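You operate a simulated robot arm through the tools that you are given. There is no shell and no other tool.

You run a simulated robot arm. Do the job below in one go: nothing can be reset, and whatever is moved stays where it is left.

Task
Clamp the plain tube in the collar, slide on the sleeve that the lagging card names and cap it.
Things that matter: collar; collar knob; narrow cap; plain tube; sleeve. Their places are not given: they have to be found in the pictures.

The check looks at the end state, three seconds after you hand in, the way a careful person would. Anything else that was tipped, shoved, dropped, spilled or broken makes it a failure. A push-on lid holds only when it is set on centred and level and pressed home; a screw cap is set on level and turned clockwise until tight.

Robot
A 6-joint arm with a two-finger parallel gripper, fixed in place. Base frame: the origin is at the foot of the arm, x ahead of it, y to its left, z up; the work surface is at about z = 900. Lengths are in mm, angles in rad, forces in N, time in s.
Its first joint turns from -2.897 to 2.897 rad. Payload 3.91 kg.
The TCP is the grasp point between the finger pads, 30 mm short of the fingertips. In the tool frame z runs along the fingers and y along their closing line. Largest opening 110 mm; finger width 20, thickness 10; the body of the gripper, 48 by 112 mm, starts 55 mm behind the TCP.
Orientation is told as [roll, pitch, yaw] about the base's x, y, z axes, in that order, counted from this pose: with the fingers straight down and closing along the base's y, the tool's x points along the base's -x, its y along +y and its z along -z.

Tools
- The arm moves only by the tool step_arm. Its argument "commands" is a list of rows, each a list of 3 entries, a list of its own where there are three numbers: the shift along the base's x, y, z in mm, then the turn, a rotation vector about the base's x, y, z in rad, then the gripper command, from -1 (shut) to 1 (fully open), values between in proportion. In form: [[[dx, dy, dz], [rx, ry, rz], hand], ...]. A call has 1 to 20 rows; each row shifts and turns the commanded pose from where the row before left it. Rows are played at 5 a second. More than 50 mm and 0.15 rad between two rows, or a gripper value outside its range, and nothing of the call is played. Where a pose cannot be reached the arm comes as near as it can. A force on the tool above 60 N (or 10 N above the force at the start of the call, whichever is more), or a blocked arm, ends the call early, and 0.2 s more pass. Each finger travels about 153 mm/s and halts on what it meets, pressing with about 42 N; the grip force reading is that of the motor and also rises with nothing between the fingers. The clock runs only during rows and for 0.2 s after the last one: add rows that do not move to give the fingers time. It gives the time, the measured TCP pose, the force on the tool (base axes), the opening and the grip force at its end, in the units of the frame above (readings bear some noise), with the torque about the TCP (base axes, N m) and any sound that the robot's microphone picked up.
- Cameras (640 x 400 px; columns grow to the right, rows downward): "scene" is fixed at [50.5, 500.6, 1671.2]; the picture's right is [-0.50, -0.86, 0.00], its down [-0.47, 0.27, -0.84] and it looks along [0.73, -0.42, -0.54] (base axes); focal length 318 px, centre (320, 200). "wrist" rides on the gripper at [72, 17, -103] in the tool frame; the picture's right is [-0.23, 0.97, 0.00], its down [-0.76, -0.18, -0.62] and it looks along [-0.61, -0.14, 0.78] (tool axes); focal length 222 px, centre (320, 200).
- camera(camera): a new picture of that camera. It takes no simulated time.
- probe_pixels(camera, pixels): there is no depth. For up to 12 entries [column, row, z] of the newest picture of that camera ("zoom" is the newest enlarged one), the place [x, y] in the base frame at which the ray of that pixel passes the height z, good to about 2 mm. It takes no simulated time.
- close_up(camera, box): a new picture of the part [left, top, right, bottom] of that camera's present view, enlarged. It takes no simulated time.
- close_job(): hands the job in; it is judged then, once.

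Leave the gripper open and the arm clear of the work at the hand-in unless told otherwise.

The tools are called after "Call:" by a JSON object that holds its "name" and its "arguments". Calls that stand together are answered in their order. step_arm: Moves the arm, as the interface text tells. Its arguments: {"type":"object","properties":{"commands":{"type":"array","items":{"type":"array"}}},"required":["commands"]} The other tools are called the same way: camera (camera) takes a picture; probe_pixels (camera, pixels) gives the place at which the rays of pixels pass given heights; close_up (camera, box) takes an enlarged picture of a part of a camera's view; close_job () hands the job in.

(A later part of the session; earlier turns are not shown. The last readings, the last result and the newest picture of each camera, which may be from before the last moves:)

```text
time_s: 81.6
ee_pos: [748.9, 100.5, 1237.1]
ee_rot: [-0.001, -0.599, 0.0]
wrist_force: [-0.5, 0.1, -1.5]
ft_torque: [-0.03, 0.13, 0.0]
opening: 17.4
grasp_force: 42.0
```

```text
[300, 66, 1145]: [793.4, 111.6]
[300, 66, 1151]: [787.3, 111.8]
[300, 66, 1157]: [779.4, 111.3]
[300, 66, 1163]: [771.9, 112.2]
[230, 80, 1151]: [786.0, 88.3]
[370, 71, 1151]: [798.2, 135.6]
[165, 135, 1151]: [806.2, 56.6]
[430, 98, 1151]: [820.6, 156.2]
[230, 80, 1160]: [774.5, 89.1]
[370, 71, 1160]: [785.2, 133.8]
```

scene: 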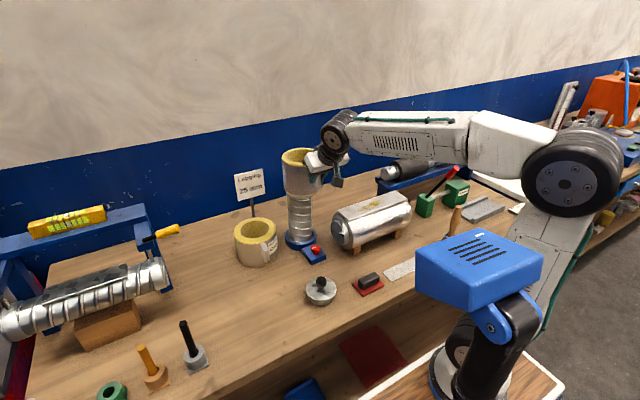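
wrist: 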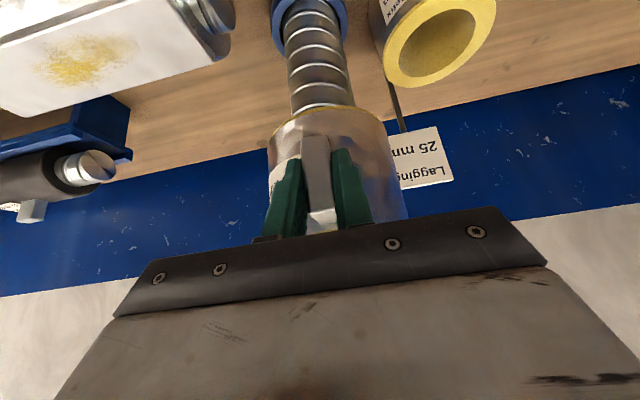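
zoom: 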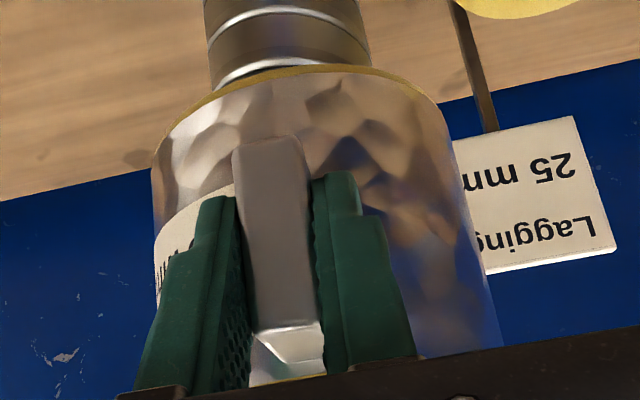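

The two sights are nearly parallel in depth, so I measure the sleeve's vertical side edges instead, which do not depend on the assumed height.

Call:
{"name": "close_up", "arguments": {"camera": "scene", "box": [278, 160, 302, 175]}}

Call:
{"name": "probe_pixels", "arguments": {"camera": "zoom", "pixels": [[320, 200, 1200], [0, 200, 1200], [640, 200, 1200]]}}

Call:
{"name": "close_up", "arguments": {"camera": "scene", "box": [312, 180, 336, 195]}}

Call:
{"name": "probe_pixels", "arguments": {"camera": "zoom", "pixels": [[320, 200, 1170], [0, 200, 1170], [640, 200, 1170]]}}

```text
16.00 times, centred on (290, 168) of scene
```

zoom: 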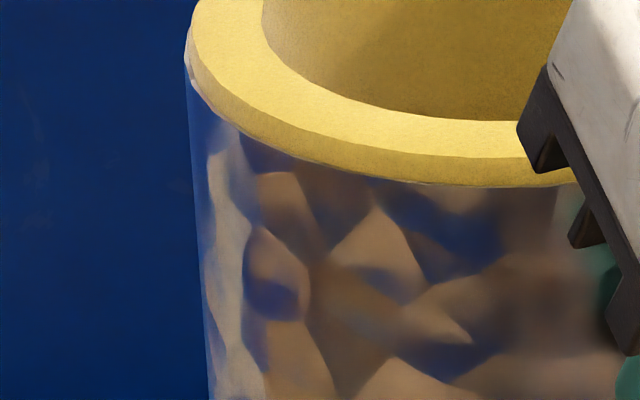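

```text
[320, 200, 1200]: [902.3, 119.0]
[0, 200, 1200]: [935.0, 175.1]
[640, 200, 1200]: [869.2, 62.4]
```

```text
16.00 times, centred on (324, 188) of scene
```

zoom: 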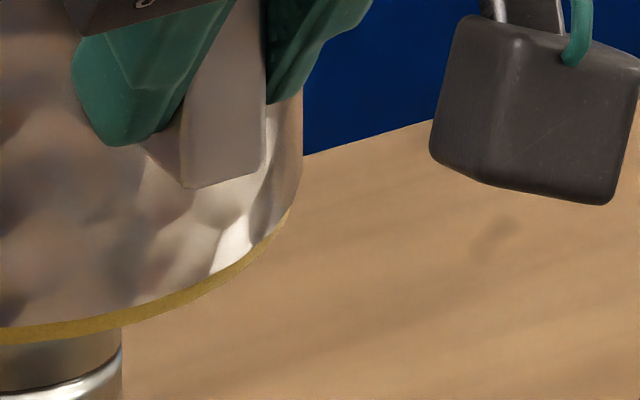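

```text
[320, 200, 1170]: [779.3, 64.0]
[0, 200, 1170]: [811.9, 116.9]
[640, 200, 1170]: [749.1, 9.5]
```

Side edges give a sleeve axis about 97 mm ahead of the tool (radius ≈63). I move +33 mm in x to bring it over the tube, still ~30 mm above its rim, and then compare side edges of sleeve and tube in both views.

Call:
{"name": "step_arm", "arguments": {"commands": [[[8, 0, 0], [0, 0, 0], -1], [[8, 0, 0], [0, 0, 0], -1], [[8, 0, 0], [0, 0, 0], -1], [[9, 0, 0], [0, 0, 0], -1], [[0, 0, 0], [0, 0, 0], -1], [[0, 0, 0], [0, 0, 0], -1]]}}

Call:
{"name": "close_up", "arguments": {"camera": "scene", "box": [274, 150, 334, 240]}}

Call:
{"name": "camera", "arguments": {"camera": "wrist"}}

Call:
{"name": "close_up", "arguments": {"camera": "wrist", "box": [240, 0, 430, 160]}}

```text
time_s: 83.0
ee_pos: [783.7, 101.6, 1235.4]
ee_rot: [-0.002, -0.598, 0.0]
wrist_force: [0.2, -0.3, -1.8]
ft_torque: [0.0, 0.12, -0.01]
opening: 17.5
grasp_force: 42.2
```

```text
4.44 times, centred on (304, 195) of scene
```

zoom: 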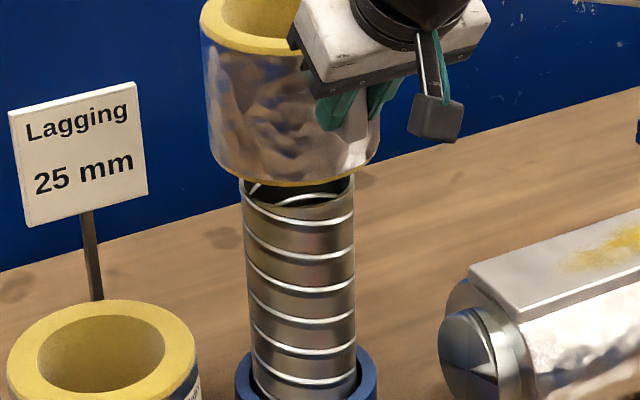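

```text
taken
```

wrist: 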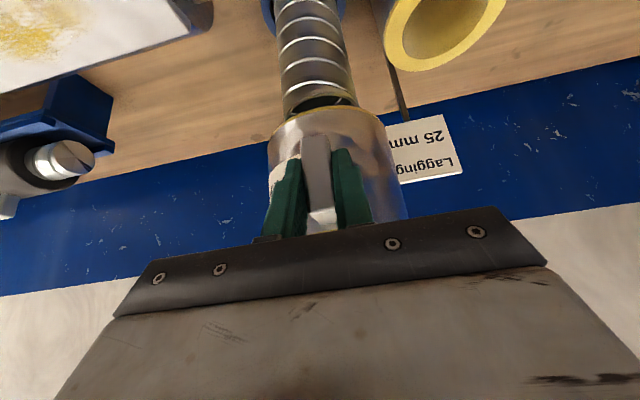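

```text
2.50 times, centred on (335, 80) of wrist
```

zoom: 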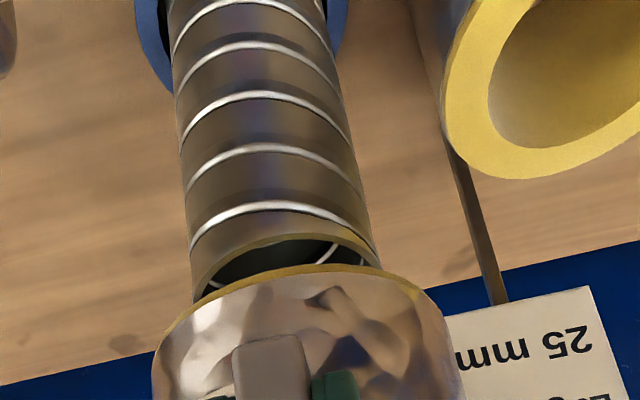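

The scene bearings of sleeve and tube agree within about 1 mm. I probe the side edges in the wrist view for the other direction.

Call:
{"name": "probe_pixels", "arguments": {"camera": "zoom", "pixels": [[172, 60, 1050], [180, 140, 1100], [188, 220, 1100], [333, 70, 1050], [350, 140, 1100], [368, 220, 1100], [153, 372, 1150], [152, 390, 1150], [457, 350, 1150], [461, 385, 1150]]}}

Call:
{"name": "close_up", "arguments": {"camera": "wrist", "box": [250, 80, 430, 230]}}

```text
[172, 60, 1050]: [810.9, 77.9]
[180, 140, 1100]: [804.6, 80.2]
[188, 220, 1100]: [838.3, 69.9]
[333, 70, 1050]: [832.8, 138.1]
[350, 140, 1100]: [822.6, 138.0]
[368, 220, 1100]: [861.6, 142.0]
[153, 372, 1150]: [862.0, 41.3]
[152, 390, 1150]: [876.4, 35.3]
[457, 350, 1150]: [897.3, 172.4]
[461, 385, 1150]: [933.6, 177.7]
```

```text
2.67 times, centred on (340, 155) of wrist
```

zoom: 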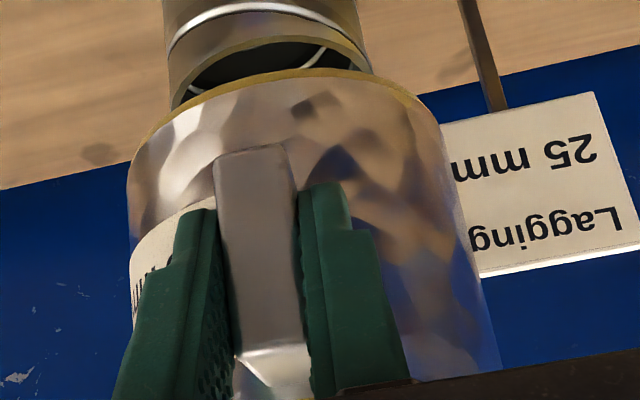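

Both bearings agree to better than 1 mm: the sleeve is over the tube. I lower 40 mm so that its bottom just passes the tube's rim, and check the forces.

Call:
{"name": "step_arm", "arguments": {"commands": [[[0, 0, -8], [0, 0, 0], -1], [[0, 0, -8], [0, 0, 0], -1], [[0, 0, -5], [0, 0, 0], -1], [[0, 0, -4], [0, 0, 0], -1], [[0, 0, -4], [0, 0, 0], -1], [[0, 0, -4], [0, 0, 0], -1], [[0, 0, -4], [0, 0, 0], -1], [[0, 0, 0], [0, 0, 0], -1]]}}

Call:
{"name": "close_up", "arguments": {"camera": "scene", "box": [274, 150, 334, 240]}}

Call:
{"name": "close_up", "arguments": {"camera": "wrist", "box": [240, 40, 430, 200]}}

```text
time_s: 84.8
ee_pos: [782.4, 100.5, 1198.5]
ee_rot: [-0.001, -0.599, 0.0]
wrist_force: [0.2, -0.4, -2.0]
ft_torque: [-0.02, 0.1, -0.01]
opening: 17.3
grasp_force: 41.6
```

```text
4.44 times, centred on (304, 195) of scene
```

zoom: 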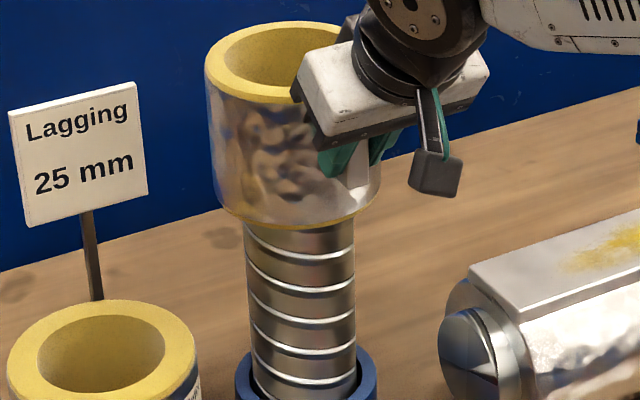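

```text
2.50 times, centred on (335, 120) of wrist
```

zoom: 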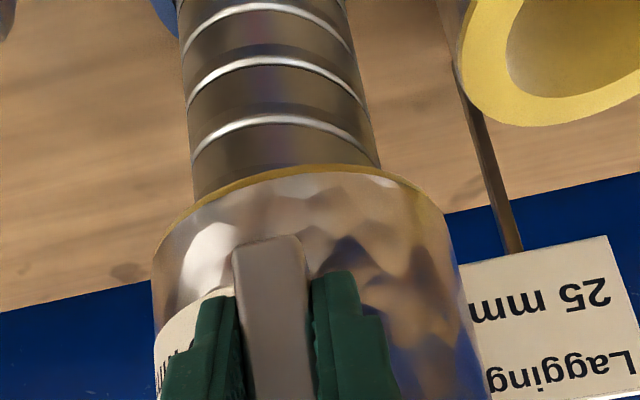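

No contact force; the bottom is at about the rim. I keep lowering by 25 mm.

Call:
{"name": "step_arm", "arguments": {"commands": [[[0, 0, -4], [0, 0, 0], -1], [[0, 0, -4], [0, 0, 0], -1], [[0, 0, -4], [0, 0, 0], -1], [[0, 0, -4], [0, 0, 0], -1], [[0, 0, -4], [0, 0, 0], -1], [[0, 0, -5], [0, 0, 0], -1], [[0, 0, 0], [0, 0, 0], -1]]}}

Call:
{"name": "close_up", "arguments": {"camera": "scene", "box": [274, 150, 334, 240]}}

```text
time_s: 86.4
ee_pos: [782.6, 101.5, 1173.0]
ee_rot: [-0.002, -0.599, 0.0]
wrist_force: [-0.4, 0.1, -1.1]
ft_torque: [-0.02, 0.13, -0.03]
opening: 17.4
grasp_force: 42.0
```

```text
4.44 times, centred on (304, 195) of scene
```

zoom: 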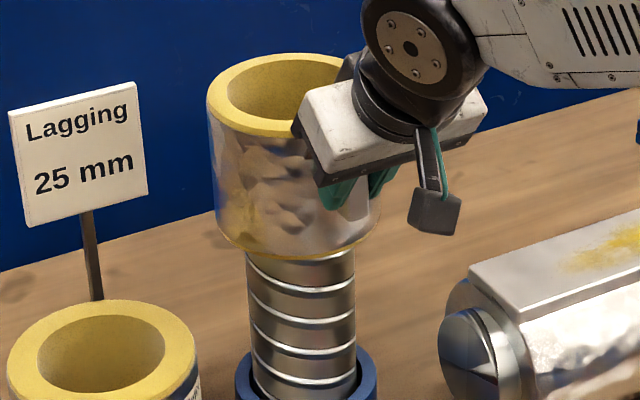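

The tube is inside the sleeve with no contact. I lower on in 8 mm steps.

Call:
{"name": "step_arm", "arguments": {"commands": [[[0, 0, -8], [0, 0, 0], -1], [[0, 0, -8], [0, 0, 0], -1], [[0, 0, -8], [0, 0, 0], -1], [[0, 0, -8], [0, 0, 0], -1], [[0, 0, -8], [0, 0, 0], -1], [[0, 0, -8], [0, 0, 0], -1], [[0, 0, -8], [0, 0, 0], -1], [[0, 0, -8], [0, 0, 0], -1], [[0, 0, -8], [0, 0, 0], -1], [[0, 0, -8], [0, 0, 0], -1], [[0, 0, 0], [0, 0, 0], -1]]}}

Call:
{"name": "close_up", "arguments": {"camera": "scene", "box": [264, 160, 344, 260]}}

```text
time_s: 88.8
ee_pos: [782.8, 101.6, 1094.3]
ee_rot: [-0.001, -0.597, -0.001]
wrist_force: [-0.2, 0.7, -1.1]
ft_torque: [-0.03, 0.1, 0.03]
opening: 17.2
grasp_force: 42.6
```

```text
4.00 times, centred on (304, 210) of scene
```

zoom: 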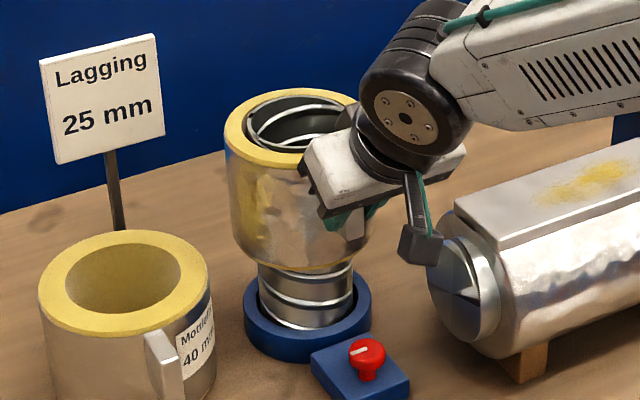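

The tube's rim shows in the sleeve's top. I enlarge to see the gap all round before going on.

Call:
{"name": "close_up", "arguments": {"camera": "scene", "box": [280, 176, 320, 206]}}

```text
13.33 times, centred on (300, 191) of scene
```

zoom: 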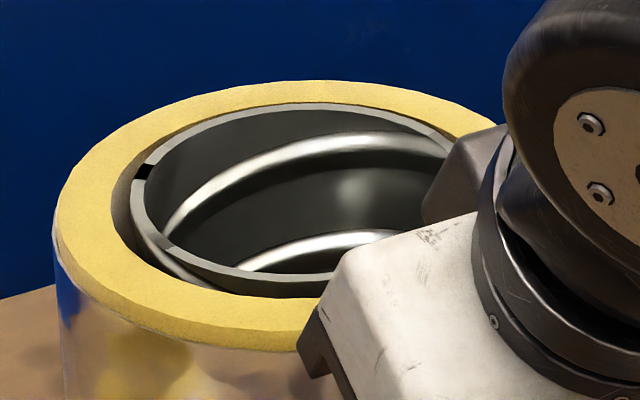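

The gap is even enough all round. I lower another 64 mm.

Call:
{"name": "step_arm", "arguments": {"commands": [[[0, 0, -8], [0, 0, 0], -1], [[0, 0, -8], [0, 0, 0], -1], [[0, 0, -8], [0, 0, 0], -1], [[0, 0, -8], [0, 0, 0], -1], [[0, 0, -8], [0, 0, 0], -1], [[0, 0, -8], [0, 0, 0], -1], [[0, 0, -8], [0, 0, 0], -1], [[0, 0, -8], [0, 0, 0], -1], [[0, 0, 0], [0, 0, 0], -1]]}}

Call:
{"name": "close_up", "arguments": {"camera": "scene", "box": [264, 170, 344, 270]}}

```text
time_s: 90.8
ee_pos: [783.5, 100.1, 1029.2]
ee_rot: [-0.002, -0.598, 0.0]
wrist_force: [1.0, 0.5, -1.4]
ft_torque: [-0.02, 0.13, -0.01]
opening: 17.6
grasp_force: 42.0
```

```text
4.00 times, centred on (304, 220) of scene
```

zoom: 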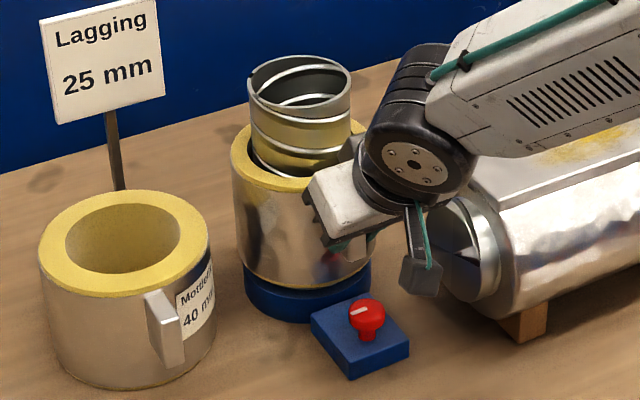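

I lower the last centimetres in 2 mm steps until the sleeve rests on the collar.

Call:
{"name": "step_arm", "arguments": {"commands": [[[0, 0, -2], [0, 0, 0], -1], [[0, 0, -2], [0, 0, 0], -1], [[0, 0, -2], [0, 0, 0], -1], [[0, 0, -2], [0, 0, 0], -1], [[0, 0, -2], [0, 0, 0], -1], [[0, 0, 0], [0, 0, 0], -1]]}}

```text
time_s: 92.2
ee_pos: [784.2, 101.0, 1019.0]
ee_rot: [-0.003, -0.595, -0.001]
wrist_force: [0.1, 0.0, -1.3]
ft_torque: [-0.02, 0.13, -0.02]
opening: 17.4
grasp_force: 41.8
```

Call:
{"name": "step_arm", "arguments": {"commands": [[[0, 0, -1], [0, 0, 0], -1], [[0, 0, -1], [0, 0, 0], -1], [[0, 0, -1], [0, 0, 0], -1], [[0, 0, 0], [0, 0, 0], -1]]}}

Call:
{"name": "close_up", "arguments": {"camera": "scene", "box": [280, 215, 328, 255]}}

```text
time_s: 93.2
ee_pos: [782.3, 100.4, 1015.7]
ee_rot: [-0.002, -0.597, 0.0]
wrist_force: [0.0, -0.4, -1.2]
ft_torque: [0.02, 0.1, -0.01]
opening: 17.5
grasp_force: 41.8
```

```text
10.00 times, centred on (304, 235) of scene
```

zoom: 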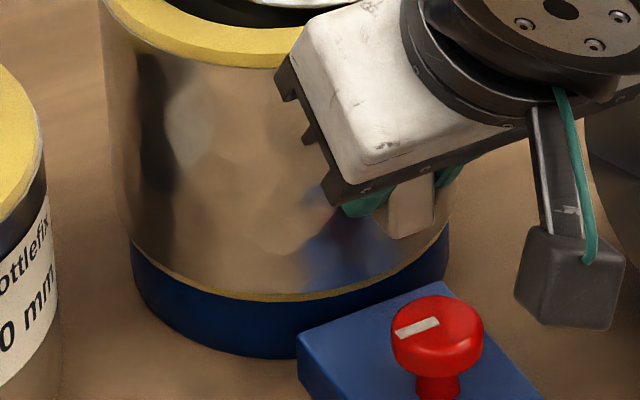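

Almost touching the collar. I continue with 0.7 mm steps until the force changes.

Call:
{"name": "step_arm", "arguments": {"commands": [[[0, 0, -0.7], [0, 0, 0], -1], [[0, 0, -0.7], [0, 0, 0], -1], [[0, 0, 0], [0, 0, 0], -1]]}}

```text
time_s: 94.0
ee_pos: [783.4, 100.2, 1015.6]
ee_rot: [0.0, -0.599, 0.0]
wrist_force: [-2.1, 1.2, 5.8]
ft_torque: [0.15, -0.75, 0.07]
opening: 17.1
grasp_force: 42.2
```

Contact: +5.8 N, the sleeve rests on the collar. I relieve it by 0.4 mm and open the fingers gradually.

Call:
{"name": "step_arm", "arguments": {"commands": [[[0, 0, 0.4], [0, 0, 0], -1], [[0, 0, 0], [0, 0, 0], -0.6], [[0, 0, 0], [0, 0, 0], -0.5], [[0, 0, 0], [0, 0, 0], -0.3], [[0, 0, 0], [0, 0, 0], -0.1], [[0, 0, 0], [0, 0, 0], -0.1]]}}

Call:
{"name": "close_up", "arguments": {"camera": "scene", "box": [264, 170, 344, 270]}}

Call:
{"name": "close_up", "arguments": {"camera": "wrist", "box": [240, 60, 420, 230]}}

```text
time_s: 95.4
ee_pos: [782.5, 101.2, 1014.2]
ee_rot: [-0.001, -0.598, 0.002]
wrist_force: [-0.6, 0.0, 0.8]
ft_torque: [0.02, 0.02, 0.04]
opening: 49.4
grasp_force: 0.1
```

```text
4.00 times, centred on (304, 220) of scene
```

zoom: 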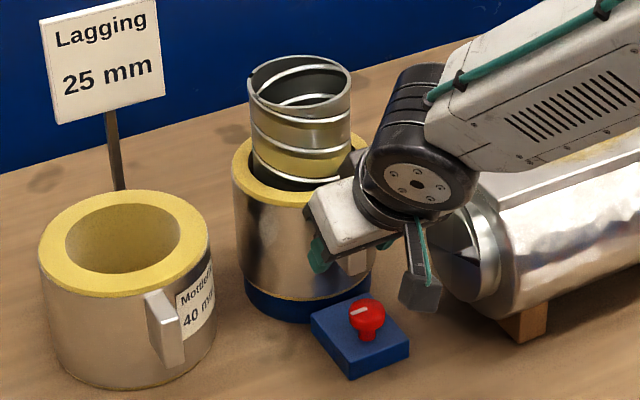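

```text
2.35 times, centred on (330, 145) of wrist
```

zoom: 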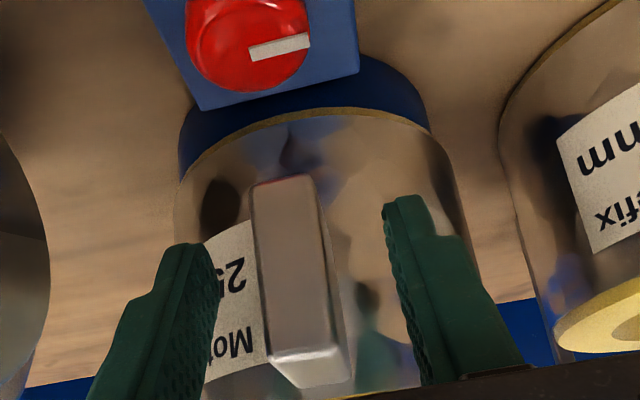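

Sleeve released and seated on the collar. I withdraw along the tool axis, then rise and bring the hand upright again.

Call:
{"name": "step_arm", "arguments": {"commands": [[[-4, 0, 5.8], [0, 0, 0], -0.1], [[-8, 0, 11.6], [0, 0, 0], -0.1], [[-9, 0, 13], [0, 0, 0], -0.1], [[-10, 0, 14.5], [0, 0, 0], -0.1], [[-15, 0, 20], [0, 0, 0], -0.1], [[-20, 0, 25], [0, 0, 0], -0.1], [[-20, 0, 30], [0, 0, 0], -0.1], [[-10, 0, 30], [0, 0.12, 0], -0.1], [[-5, 0, 25], [0, 0.12, 0], -0.1], [[0, 0, 20], [0, 0.12, 0], -0.1], [[0, 0, 0], [0, 0.12, 0], -0.1], [[0, 0, 0], [0, 0.12, 0], -0.1], [[0, 0, 0], [0, 0, 0], -0.1]]}}

Call:
{"name": "camera", "arguments": {"camera": "scene"}}

Call:
{"name": "close_up", "arguments": {"camera": "scene", "box": [264, 170, 344, 270]}}

Call:
{"name": "camera", "arguments": {"camera": "wrist"}}

```text
time_s: 98.2
ee_pos: [681.1, 100.5, 1210.5]
ee_rot: [-0.002, 0.006, 0.0]
wrist_force: [-0.4, -0.2, -0.8]
ft_torque: [-0.02, -0.01, 0.03]
opening: 49.5
grasp_force: 0.0
```

```text
taken
```

scene: 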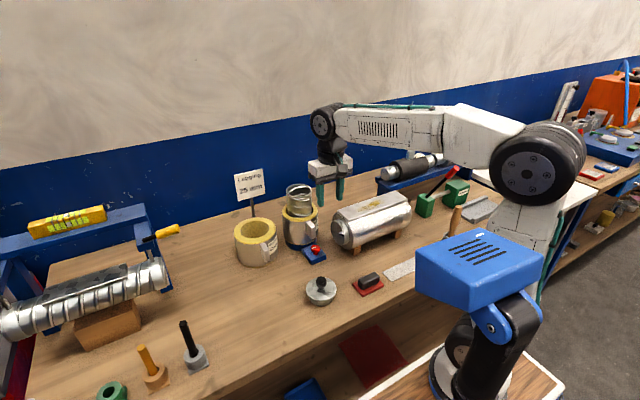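

```text
4.00 times, centred on (304, 220) of scene
```

zoom: 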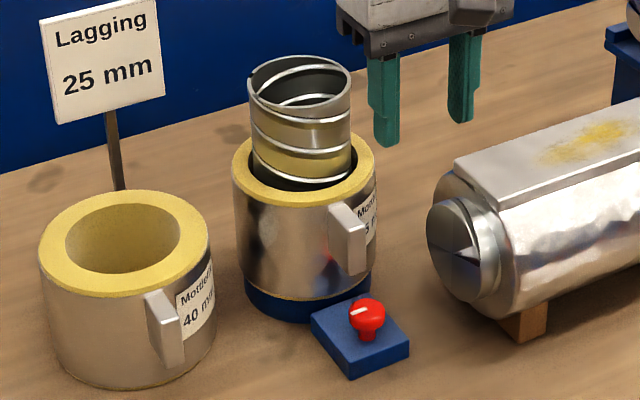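

```text
taken
```

wrist: 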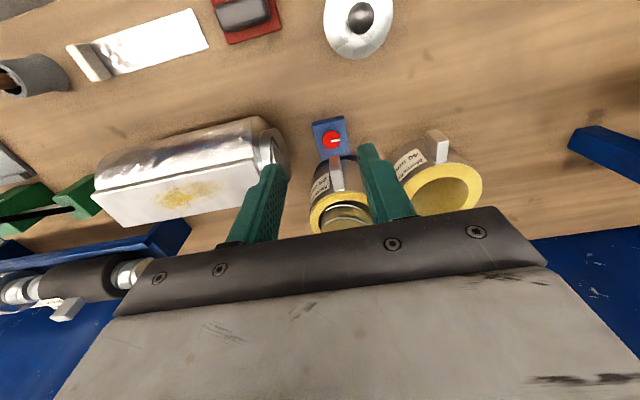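

The sleeve sits on the collar with the tube rising from it. Next the cap: I fix the small residual pitch and move to look at the cap from about (560,150,1150).

Call:
{"name": "step_arm", "arguments": {"commands": [[[-24, 10, -12], [0.001, -0.004, 0], -0.1], [[-24, 10, -12], [0, 0, 0], -0.1], [[-24, 10, -12], [0, 0, 0], -0.1], [[-24, 10, -12], [0, 0, 0], -0.1], [[-24, 10, -12], [0, 0, 0], -0.1], [[0, 0, 0], [0, 0, 0], -0.1]]}}

Call:
{"name": "camera", "arguments": {"camera": "wrist"}}

Call:
{"name": "close_up", "arguments": {"camera": "wrist", "box": [260, 60, 400, 180]}}

Call:
{"name": "close_up", "arguments": {"camera": "scene", "box": [300, 268, 344, 308]}}

```text
time_s: 99.6
ee_pos: [560.3, 151.3, 1152.1]
ee_rot: [0.0, -0.001, -0.001]
wrist_force: [0.0, -0.9, -0.6]
ft_torque: [0.0, -0.01, -0.02]
opening: 49.4
grasp_force: 0.0
```

```text
taken
```

wrist: 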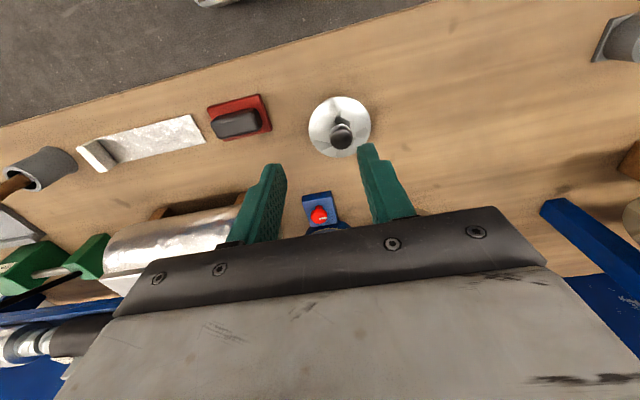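

```text
3.33 times, centred on (330, 120) of wrist
```

zoom: 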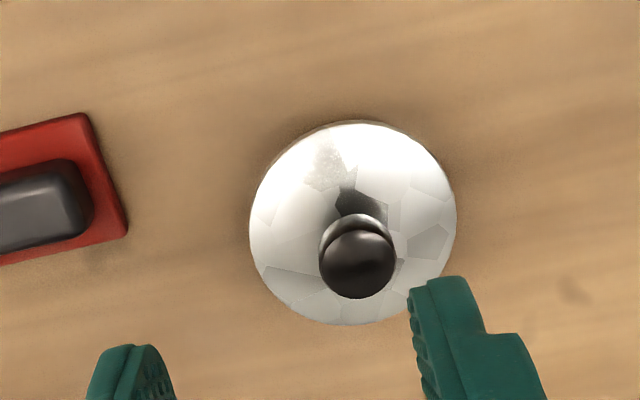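

```text
10.00 times, centred on (322, 288) of scene
```

zoom: 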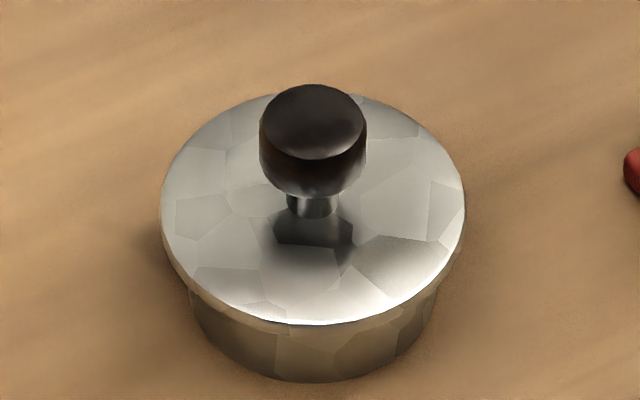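

Cap: disc about 91 mm wide with a plug about 76 mm, black knob about 30 mm. I triangulate its centre from both views.

Call:
{"name": "probe_pixels", "arguments": {"camera": "zoom", "pixels": [[313.5, 208, 925], [313.5, 208, 930], [313.5, 208, 935], [313.5, 208, 940], [314, 122, 955], [314, 122, 960], [314, 122, 965], [314, 122, 970]]}}

Call:
{"name": "probe_pixels", "arguments": {"camera": "wrist", "pixels": [[339.7, 127.05, 925], [339.7, 127.05, 930], [339.7, 127.05, 935], [339.7, 127.05, 940], [341.4, 139.2, 955], [341.4, 139.2, 960], [341.4, 139.2, 965], [341.4, 139.2, 970], [308.7, 127, 932], [370.8, 127, 932], [340, 96.6, 932], [340, 157.5, 932]]}}

```text
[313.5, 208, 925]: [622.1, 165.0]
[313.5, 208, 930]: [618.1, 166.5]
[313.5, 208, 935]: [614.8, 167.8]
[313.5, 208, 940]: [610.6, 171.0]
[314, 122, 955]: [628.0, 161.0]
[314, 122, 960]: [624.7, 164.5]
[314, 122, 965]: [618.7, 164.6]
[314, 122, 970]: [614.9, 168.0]
```

```text
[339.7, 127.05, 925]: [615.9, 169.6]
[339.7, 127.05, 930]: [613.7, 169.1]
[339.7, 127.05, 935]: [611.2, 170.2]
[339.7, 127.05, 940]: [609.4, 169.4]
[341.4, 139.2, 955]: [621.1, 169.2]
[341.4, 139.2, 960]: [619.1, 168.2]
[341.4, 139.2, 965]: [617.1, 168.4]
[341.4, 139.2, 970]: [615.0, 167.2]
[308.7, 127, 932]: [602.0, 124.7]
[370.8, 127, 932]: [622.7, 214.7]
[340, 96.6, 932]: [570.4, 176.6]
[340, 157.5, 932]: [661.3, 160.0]
```

Cap axis ≈ (615.3,168.2), knob top z≈970, disc top ≈936. To centre the cap exactly in the hand I will first close on the knob across x (hand turned −90°), then across y. I move above it while turning.

Call:
{"name": "step_arm", "arguments": {"commands": [[[5, 1.5, -9], [0, 0, -0.1428], -0.1], [[5, 1.5, -9], [0, 0, -0.1428], -0.1], [[5, 1.5, -9], [0, 0, -0.1428], -0.1], [[5, 1.5, -9], [0, 0, -0.1428], -0.1], [[5, 1.5, -9], [0, 0, -0.1428], -0.1], [[5, 1.5, -9], [0, 0, -0.1428], -0.1], [[5, 1.5, -9], [0, 0, -0.1428], -0.1], [[5, 1.5, -9], [0, 0, -0.1428], -0.1], [[5, 1.5, -9], [0, 0, -0.1428], -0.1], [[5, 1.5, -9], [0, 0, -0.1428], -0.1], [[5, 1.9, -9], [0, 0, -0.1428], -0.1], [[0, 0, 0], [0, 0, 0], -0.1]]}}

Call:
{"name": "camera", "arguments": {"camera": "wrist"}}

Call:
{"name": "close_up", "arguments": {"camera": "scene", "box": [280, 220, 380, 310]}}

```text
time_s: 102.2
ee_pos: [617.5, 167.1, 1052.8]
ee_rot: [0.001, -0.001, -1.573]
wrist_force: [-0.5, -0.3, -0.7]
ft_torque: [0.0, 0.01, 0.0]
opening: 49.7
grasp_force: 0.1
```

```text
taken
```

wrist: 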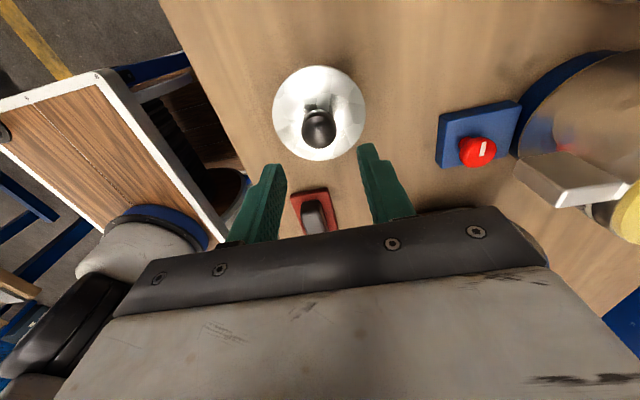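

```text
4.44 times, centred on (330, 265) of scene
```

zoom: 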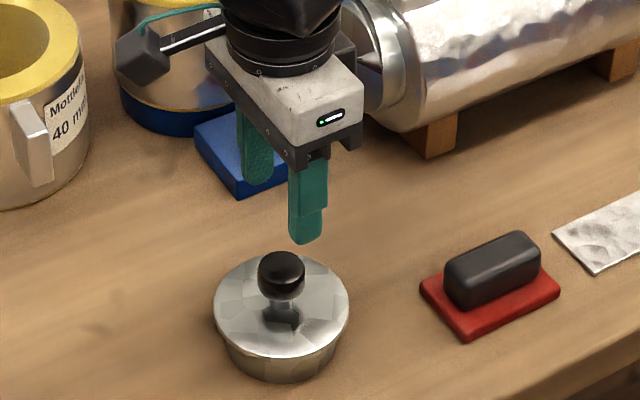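

The knob is centred beneath the hand. I lower to z≈969 with the fingers around the knob, tips just above the disc.

Call:
{"name": "step_arm", "arguments": {"commands": [[[0, 0, -20], [0, 0, 0], -0.1], [[0, 0, -20], [0, 0, 0], -0.1], [[0, 0, -20], [0, 0, 0], -0.1], [[0, 0, -12], [0, 0, 0], -0.1], [[0, 0, -10], [0, 0, 0], -0.1], [[0, 0, 0], [0, 0, 0], -0.1]]}}

Call:
{"name": "close_up", "arguments": {"camera": "wrist", "box": [240, 100, 400, 230]}}

Call:
{"name": "close_up", "arguments": {"camera": "scene", "box": [296, 245, 350, 305]}}

```text
time_s: 103.6
ee_pos: [618.2, 166.7, 969.3]
ee_rot: [0.0, -0.003, -1.57]
wrist_force: [0.4, 0.0, 1.5]
ft_torque: [0.0, 0.0, 0.02]
opening: 49.4
grasp_force: 0.1
```

```text
3.08 times, centred on (320, 165) of wrist
```

zoom: 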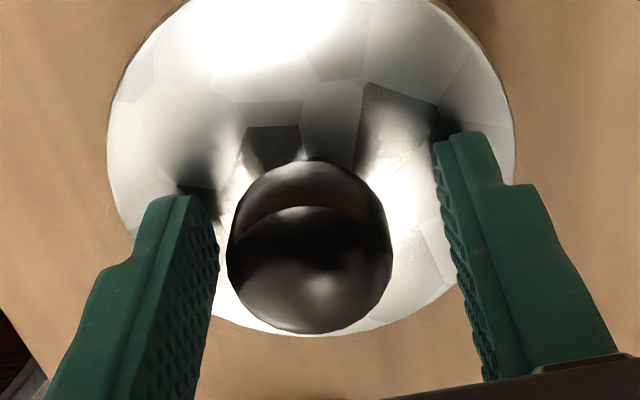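

```text
6.67 times, centred on (323, 275) of scene
```

zoom: 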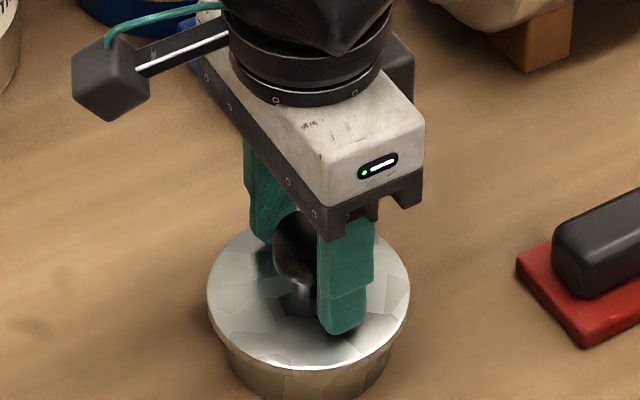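

Fingers around the knob. I close slowly (the cap slides to the centre across x), then open again.

Call:
{"name": "step_arm", "arguments": {"commands": [[[0, 0, 0], [0, 0, 0], -0.25], [[0, 0, 0], [0, 0, 0], -0.33], [[0, 0, 0], [0, 0, 0], -0.38], [[0, 0, 0], [0, 0, 0], -0.42], [[0, 0, 0], [0, 0, 0], -0.45], [[0, 0, 0], [0, 0, 0], -0.5], [[0, 0, 0], [0, 0, 0], -0.5]]}}

Call:
{"name": "close_up", "arguments": {"camera": "wrist", "box": [240, 100, 400, 230]}}

```text
time_s: 105.2
ee_pos: [617.7, 168.3, 970.3]
ee_rot: [0.0, -0.002, -1.571]
wrist_force: [-0.3, 0.5, 0.5]
ft_torque: [0.02, -0.1, 0.02]
opening: 31.0
grasp_force: 42.4
```

```text
3.08 times, centred on (320, 165) of wrist
```

zoom: 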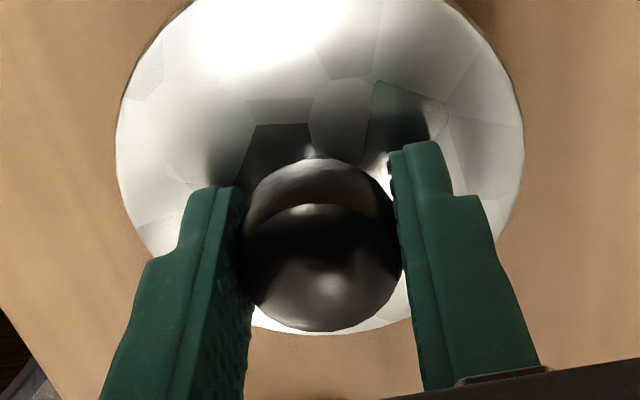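

Centred across x (opening 31.0). I open, turn the hand back +90° around the knob and close across y.

Call:
{"name": "step_arm", "arguments": {"commands": [[[0, 0, 0], [0, 0, 0], -0.3], [[0, 0, 0], [0, 0, 0], -0.1], [[0, 0, 0], [0, 0, 0.1428], -0.1], [[0, 0, 0], [0, 0, 0.1428], -0.1], [[0, 0, 0], [0, 0, 0.1428], -0.1], [[0, 0, 0], [0, 0, 0.1428], -0.1], [[0, 0, 0], [0, 0, 0.1428], -0.1], [[0, 0, 0], [0, 0, 0.1428], -0.1], [[0, 0, 0], [0, 0, 0.1428], -0.1], [[0, 0, 0], [0, 0, 0.1428], -0.1], [[0, 0, 0], [0, 0, 0.1428], -0.1], [[0, 0, 0], [0, 0, 0.1428], -0.1], [[0, 0, 0], [0, 0, 0.1428], -0.1], [[0, 0, 0], [0, 0, 0], -0.1]]}}

Call:
{"name": "close_up", "arguments": {"camera": "wrist", "box": [240, 100, 400, 230]}}

```text
time_s: 108.2
ee_pos: [616.1, 168.4, 969.0]
ee_rot: [0.001, -0.001, 0.002]
wrist_force: [1.4, 0.3, -0.7]
ft_torque: [0.02, 0.05, 0.01]
opening: 49.5
grasp_force: 0.2
```

```text
3.08 times, centred on (320, 165) of wrist
```

zoom: 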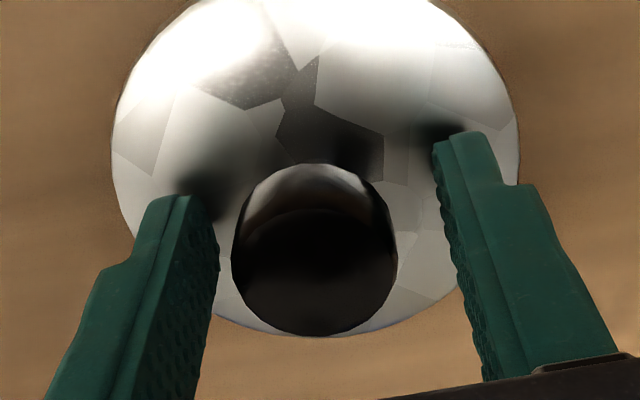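

Now I close across y and grip firmly.

Call:
{"name": "step_arm", "arguments": {"commands": [[[0, 0, 0], [0, 0, 0], -0.25], [[0, 0, 0], [0, 0, 0], -0.33], [[0, 0, 0], [0, 0, 0], -0.38], [[0, 0, 0], [0, 0, 0], -0.42], [[0, 0, 0], [0, 0, 0], -0.45], [[0, 0, 0], [0, 0, 0], -0.6], [[0, 0, 0], [0, 0, 0], -1], [[0, 0, 0], [0, 0, 0], -1]]}}

Call:
{"name": "step_arm", "arguments": {"commands": [[[0, 0, 5], [0, 0, 0], -1], [[0, 0, 10], [0, 0, 0], -1], [[0, 0, 15], [0, 0, 0], -1], [[0, 0, 0], [0, 0, 0], -1]]}}

Call:
{"name": "camera", "arguments": {"camera": "wrist"}}

Call:
{"name": "close_up", "arguments": {"camera": "scene", "box": [286, 230, 356, 310]}}

```text
time_s: 110.0
ee_pos: [616.5, 168.1, 969.3]
ee_rot: [0.0, -0.002, 0.0]
wrist_force: [0.3, -0.9, 0.1]
ft_torque: [-0.01, 0.01, 0.0]
opening: 31.1
grasp_force: 42.5
```

```text
time_s: 111.0
ee_pos: [617.7, 169.2, 999.2]
ee_rot: [0.0, 0.0, 0.001]
wrist_force: [0.6, -0.6, -1.1]
ft_torque: [0.03, 0.0, 0.01]
opening: 31.2
grasp_force: 42.2
```

```text
taken
```

wrist: 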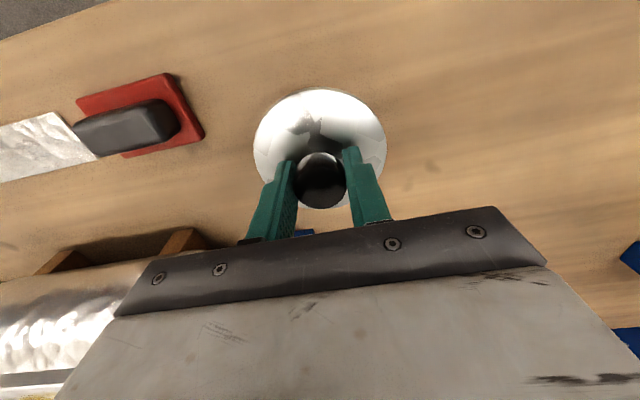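

```text
5.00 times, centred on (321, 270) of scene
```

zoom: 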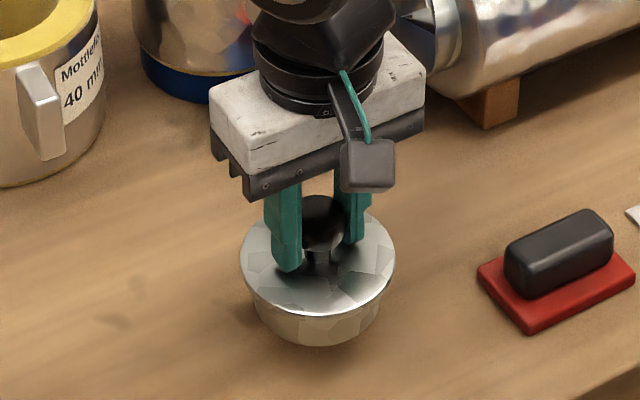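

Cap held straight (about 1 N). I raise it to z≈1230 and carry it above the tube at (879.6,100.5).

Call:
{"name": "step_arm", "arguments": {"commands": [[[0, 0, 30], [0, 0, 0], -1], [[0, 0, 35], [0, 0, 0], -1], [[0, 0, 35], [0, 0, 0], -1], [[0, 0, 35], [0, 0, 0], -1], [[0, 0, 35], [0, 0, 0], -1], [[0, 0, 35], [0, 0, 0], -1], [[0, 0, 25], [0, 0, 0], -1], [[20, -5, 0], [0, 0, 0], -1], [[30, -8, 0], [0, 0, 0], -1], [[30, -8, 0], [0, 0, 0], -1], [[30, -8, 0], [0, 0, 0], -1], [[30, -8, 0], [0, 0, 0], -1], [[30, -8, 0], [0, 0, 0], -1], [[30, -8, 0], [0, 0, 0], -1], [[30, -8, 0], [0, 0, 0], -1], [[20, -5, 0], [0, 0, 0], -1], [[12.5, -2, 0], [0, 0, 0], -1], [[0, 0, 0], [0, 0, 0], -1], [[0, 0, 0], [0, 0, 0], -1]]}}

Call:
{"name": "camera", "arguments": {"camera": "wrist"}}

Call:
{"name": "camera", "arguments": {"camera": "scene"}}

Call:
{"name": "close_up", "arguments": {"camera": "scene", "box": [270, 130, 334, 210]}}

```text
time_s: 115.0
ee_pos: [880.4, 97.8, 1229.6]
ee_rot: [0.001, -0.001, 0.001]
wrist_force: [-0.6, -0.7, -2.0]
ft_torque: [-0.02, -0.01, -0.01]
opening: 30.9
grasp_force: 42.0
```

```text
taken
```

wrist: 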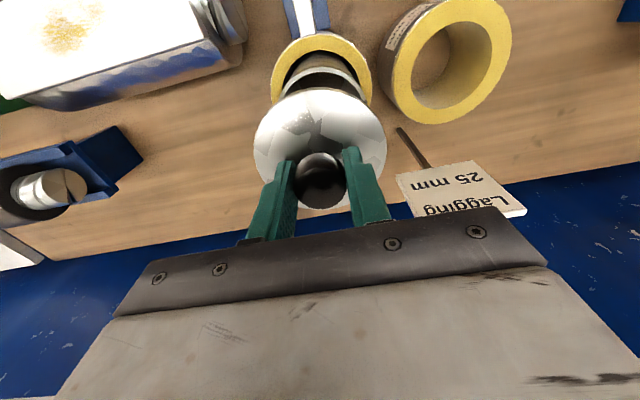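

```text
taken
```

scene: 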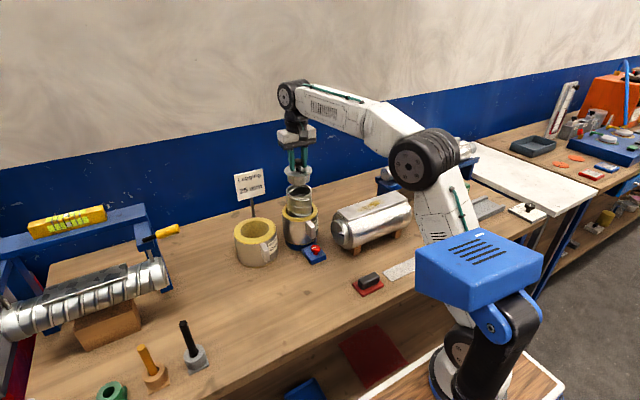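

```text
5.00 times, centred on (302, 170) of scene
```

zoom: 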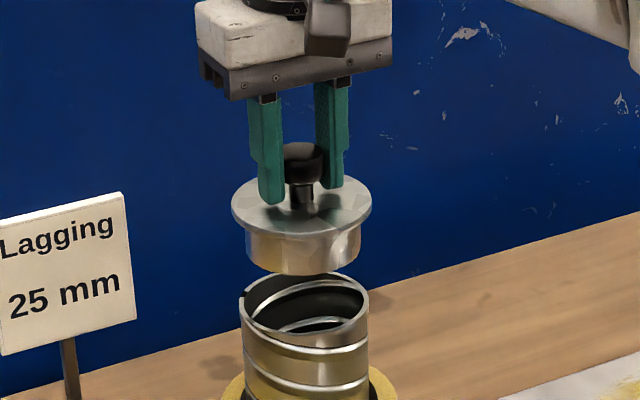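

The cap is above the tube. I lower 28 mm to about 10 mm above the rim and compare side edges in both views at high zoom.

Call:
{"name": "step_arm", "arguments": {"commands": [[[0, 0, -10], [0, 0, 0], -1], [[0, 0, -10], [0, 0, 0], -1], [[0, 0, -8], [0, 0, 0], -1], [[0, 0, 0], [0, 0, 0], -1], [[0, 0, 0], [0, 0, 0], -1]]}}

Call:
{"name": "close_up", "arguments": {"camera": "scene", "box": [282, 168, 322, 193]}}

Call:
{"name": "close_up", "arguments": {"camera": "scene", "box": [282, 185, 322, 210]}}

Call:
{"name": "camera", "arguments": {"camera": "wrist"}}

Call:
{"name": "close_up", "arguments": {"camera": "wrist", "box": [240, 30, 400, 220]}}

```text
time_s: 116.2
ee_pos: [880.0, 99.4, 1202.2]
ee_rot: [0.0, -0.002, 0.0]
wrist_force: [0.8, -0.8, -1.5]
ft_torque: [0.02, 0.0, -0.01]
opening: 30.9
grasp_force: 41.7
```

```text
16.00 times, centred on (302, 180) of scene
```

zoom: 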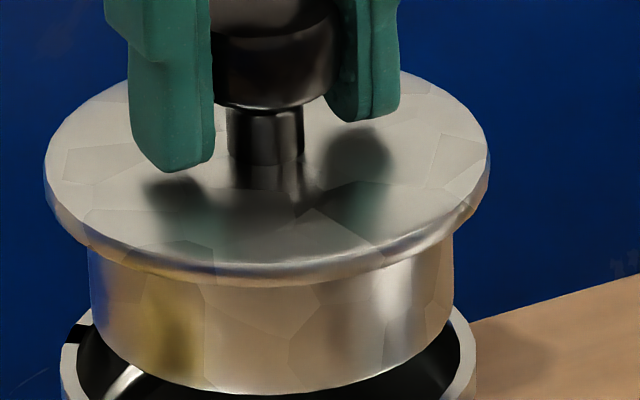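

```text
16.00 times, centred on (302, 198) of scene
```

zoom: 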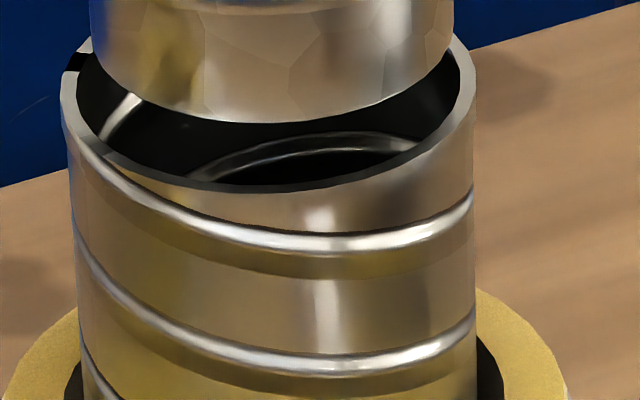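

```text
taken
```

wrist: 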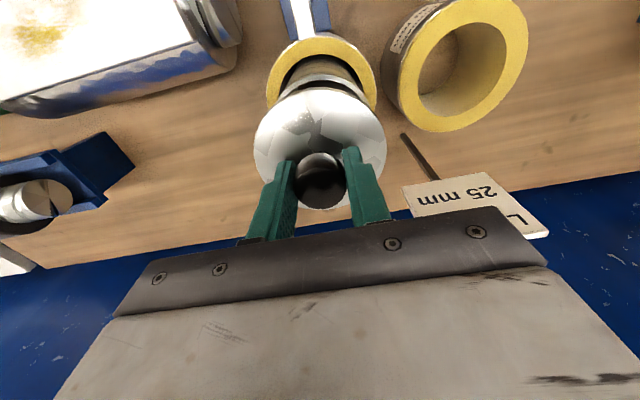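

```text
2.11 times, centred on (320, 125) of wrist
```

zoom: 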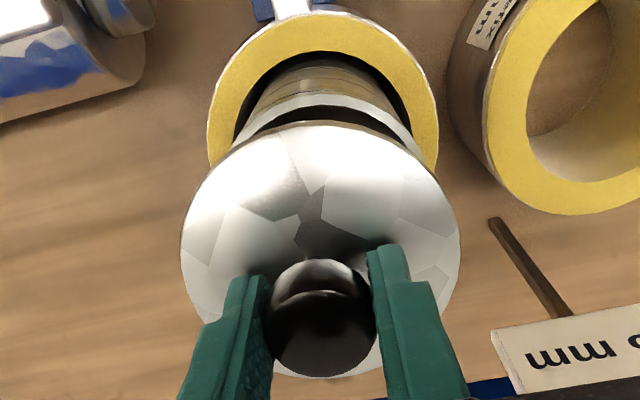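

Scene bearings: the cap sits about 1.5 mm to the image right of the tube's axis. I enlarge the wrist view around rim and disc edge for the other direction.

Call:
{"name": "close_up", "arguments": {"camera": "wrist", "box": [260, 60, 380, 130]}}

```text
5.33 times, centred on (320, 95) of wrist
```

zoom: 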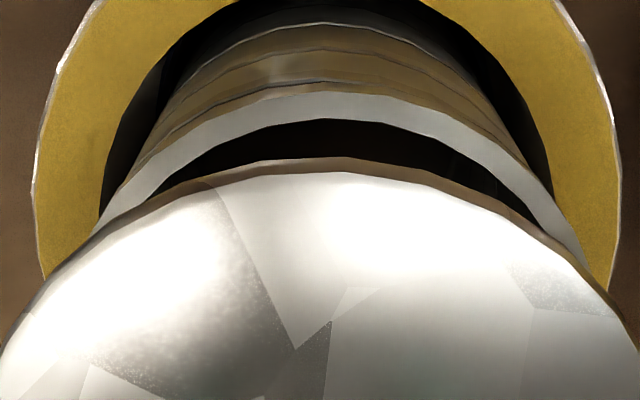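

Call:
{"name": "probe_pixels", "arguments": {"camera": "zoom", "pixels": [[150, 155, 1120], [200, 122, 1120], [260, 101, 1120], [320, 92, 1120], [380, 97, 1120], [440, 118, 1120], [510, 160, 1120], [550, 195, 1120], [220, 146, 1120], [320, 120, 1120], [430, 142, 1120], [540, 215, 1120]]}}

Call:
{"name": "probe_pixels", "arguments": {"camera": "zoom", "pixels": [[130, 225, 1169], [200, 190, 1169], [260, 177, 1169], [320, 172, 1169], [380, 176, 1169], [440, 188, 1169], [520, 224, 1169], [590, 275, 1169], [200, 180, 1166], [320, 157, 1166], [440, 178, 1166]]}}

```text
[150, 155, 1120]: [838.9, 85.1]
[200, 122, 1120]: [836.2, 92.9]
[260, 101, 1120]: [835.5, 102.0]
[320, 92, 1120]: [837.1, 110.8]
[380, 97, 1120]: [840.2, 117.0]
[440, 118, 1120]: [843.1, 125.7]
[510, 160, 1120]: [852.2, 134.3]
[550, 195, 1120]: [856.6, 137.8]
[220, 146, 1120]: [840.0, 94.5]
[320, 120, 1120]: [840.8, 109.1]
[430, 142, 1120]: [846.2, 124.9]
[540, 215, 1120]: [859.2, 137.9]
```

```text
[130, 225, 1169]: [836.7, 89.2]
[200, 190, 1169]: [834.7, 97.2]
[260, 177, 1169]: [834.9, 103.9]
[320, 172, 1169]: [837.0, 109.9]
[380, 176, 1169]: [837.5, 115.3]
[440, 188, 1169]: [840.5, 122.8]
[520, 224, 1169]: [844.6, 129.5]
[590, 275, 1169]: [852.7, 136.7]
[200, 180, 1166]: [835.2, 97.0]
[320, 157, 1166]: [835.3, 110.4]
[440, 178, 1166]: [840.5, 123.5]
```

Tube circle fits at (878.7,100.4), the cap disc at about (880.3,100.6) in the wrist view, but the scene says 1.5 mm sideways. I take finer zooms of the left and right rim and disc edges to settle the y offset.

Call:
{"name": "close_up", "arguments": {"camera": "wrist", "box": [245, 90, 305, 140]}}

Call:
{"name": "probe_pixels", "arguments": {"camera": "zoom", "pixels": [[0, 0, 1120], [640, 0, 1120], [0, 400, 1120], [640, 400, 1120], [0, 0, 1169], [640, 0, 1169], [0, 400, 1169], [640, 400, 1169]]}}

Call:
{"name": "close_up", "arguments": {"camera": "wrist", "box": [340, 90, 400, 140]}}

Call:
{"name": "probe_pixels", "arguments": {"camera": "zoom", "pixels": [[0, 0, 1120], [640, 0, 1120], [0, 400, 1120], [640, 400, 1120], [0, 0, 1169], [640, 0, 1169], [0, 400, 1169], [640, 400, 1169]]}}

```text
8.00 times, centred on (275, 115) of wrist
```

zoom: 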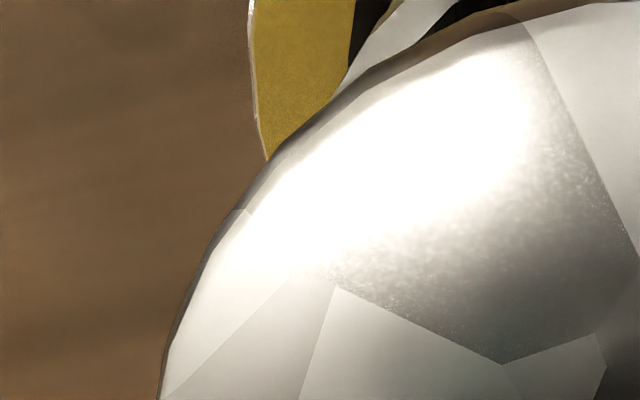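

```text
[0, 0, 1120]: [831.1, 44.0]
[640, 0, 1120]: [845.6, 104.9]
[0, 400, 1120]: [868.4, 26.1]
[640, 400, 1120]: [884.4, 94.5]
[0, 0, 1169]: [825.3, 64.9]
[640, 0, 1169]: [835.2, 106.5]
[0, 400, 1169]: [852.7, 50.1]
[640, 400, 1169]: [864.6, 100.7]
```

```text
8.00 times, centred on (370, 115) of wrist
```

zoom: 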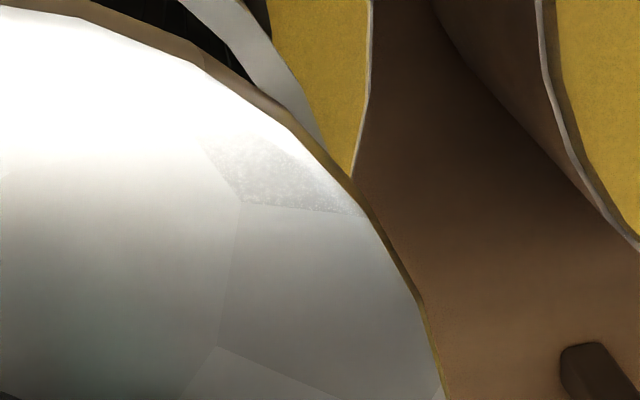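

```text
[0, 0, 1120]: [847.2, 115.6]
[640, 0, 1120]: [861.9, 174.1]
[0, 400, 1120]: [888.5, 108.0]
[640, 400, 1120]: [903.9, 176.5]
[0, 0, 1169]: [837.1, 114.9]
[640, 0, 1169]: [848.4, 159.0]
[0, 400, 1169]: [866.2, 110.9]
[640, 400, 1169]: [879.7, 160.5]
```

Call:
{"name": "probe_pixels", "arguments": {"camera": "zoom", "pixels": [[246, 0, 1120], [270, 40, 1120], [298, 90, 1120], [320, 140, 1120], [290, 118, 1169], [350, 188, 1169], [385, 240, 1169], [415, 295, 1169], [434, 350, 1169], [441, 390, 1169]]}}

Call:
{"name": "close_up", "arguments": {"camera": "wrist", "box": [245, 90, 305, 140]}}

Call:
{"name": "probe_pixels", "arguments": {"camera": "zoom", "pixels": [[392, 0, 1120], [375, 30, 1120], [355, 62, 1120], [335, 98, 1120], [164, 390, 1169], [172, 350, 1169], [190, 295, 1169], [215, 240, 1169], [250, 195, 1169], [300, 150, 1169]]}}

```text
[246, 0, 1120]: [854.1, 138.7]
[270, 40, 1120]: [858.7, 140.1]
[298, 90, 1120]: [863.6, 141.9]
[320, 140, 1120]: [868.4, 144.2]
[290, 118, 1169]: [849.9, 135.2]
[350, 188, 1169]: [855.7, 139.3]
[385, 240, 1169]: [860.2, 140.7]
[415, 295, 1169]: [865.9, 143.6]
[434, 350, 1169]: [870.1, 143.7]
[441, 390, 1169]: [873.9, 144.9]
```

```text
8.00 times, centred on (275, 115) of wrist
```

zoom: 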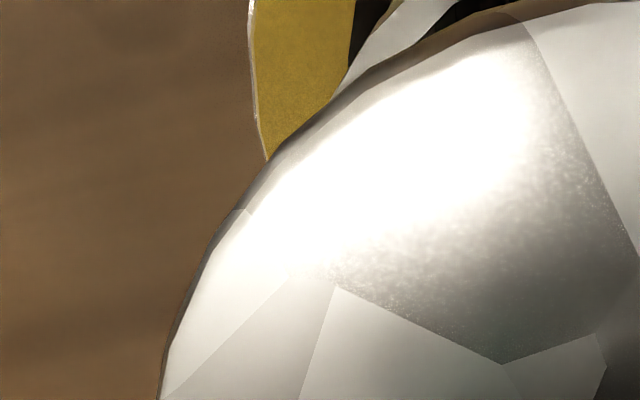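

```text
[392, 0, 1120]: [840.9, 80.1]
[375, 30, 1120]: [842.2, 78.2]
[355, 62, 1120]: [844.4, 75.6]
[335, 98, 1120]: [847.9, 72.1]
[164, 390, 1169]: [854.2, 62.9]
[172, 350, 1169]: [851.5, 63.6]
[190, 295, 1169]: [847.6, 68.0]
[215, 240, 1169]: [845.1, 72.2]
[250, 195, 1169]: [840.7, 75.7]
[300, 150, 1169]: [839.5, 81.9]
```

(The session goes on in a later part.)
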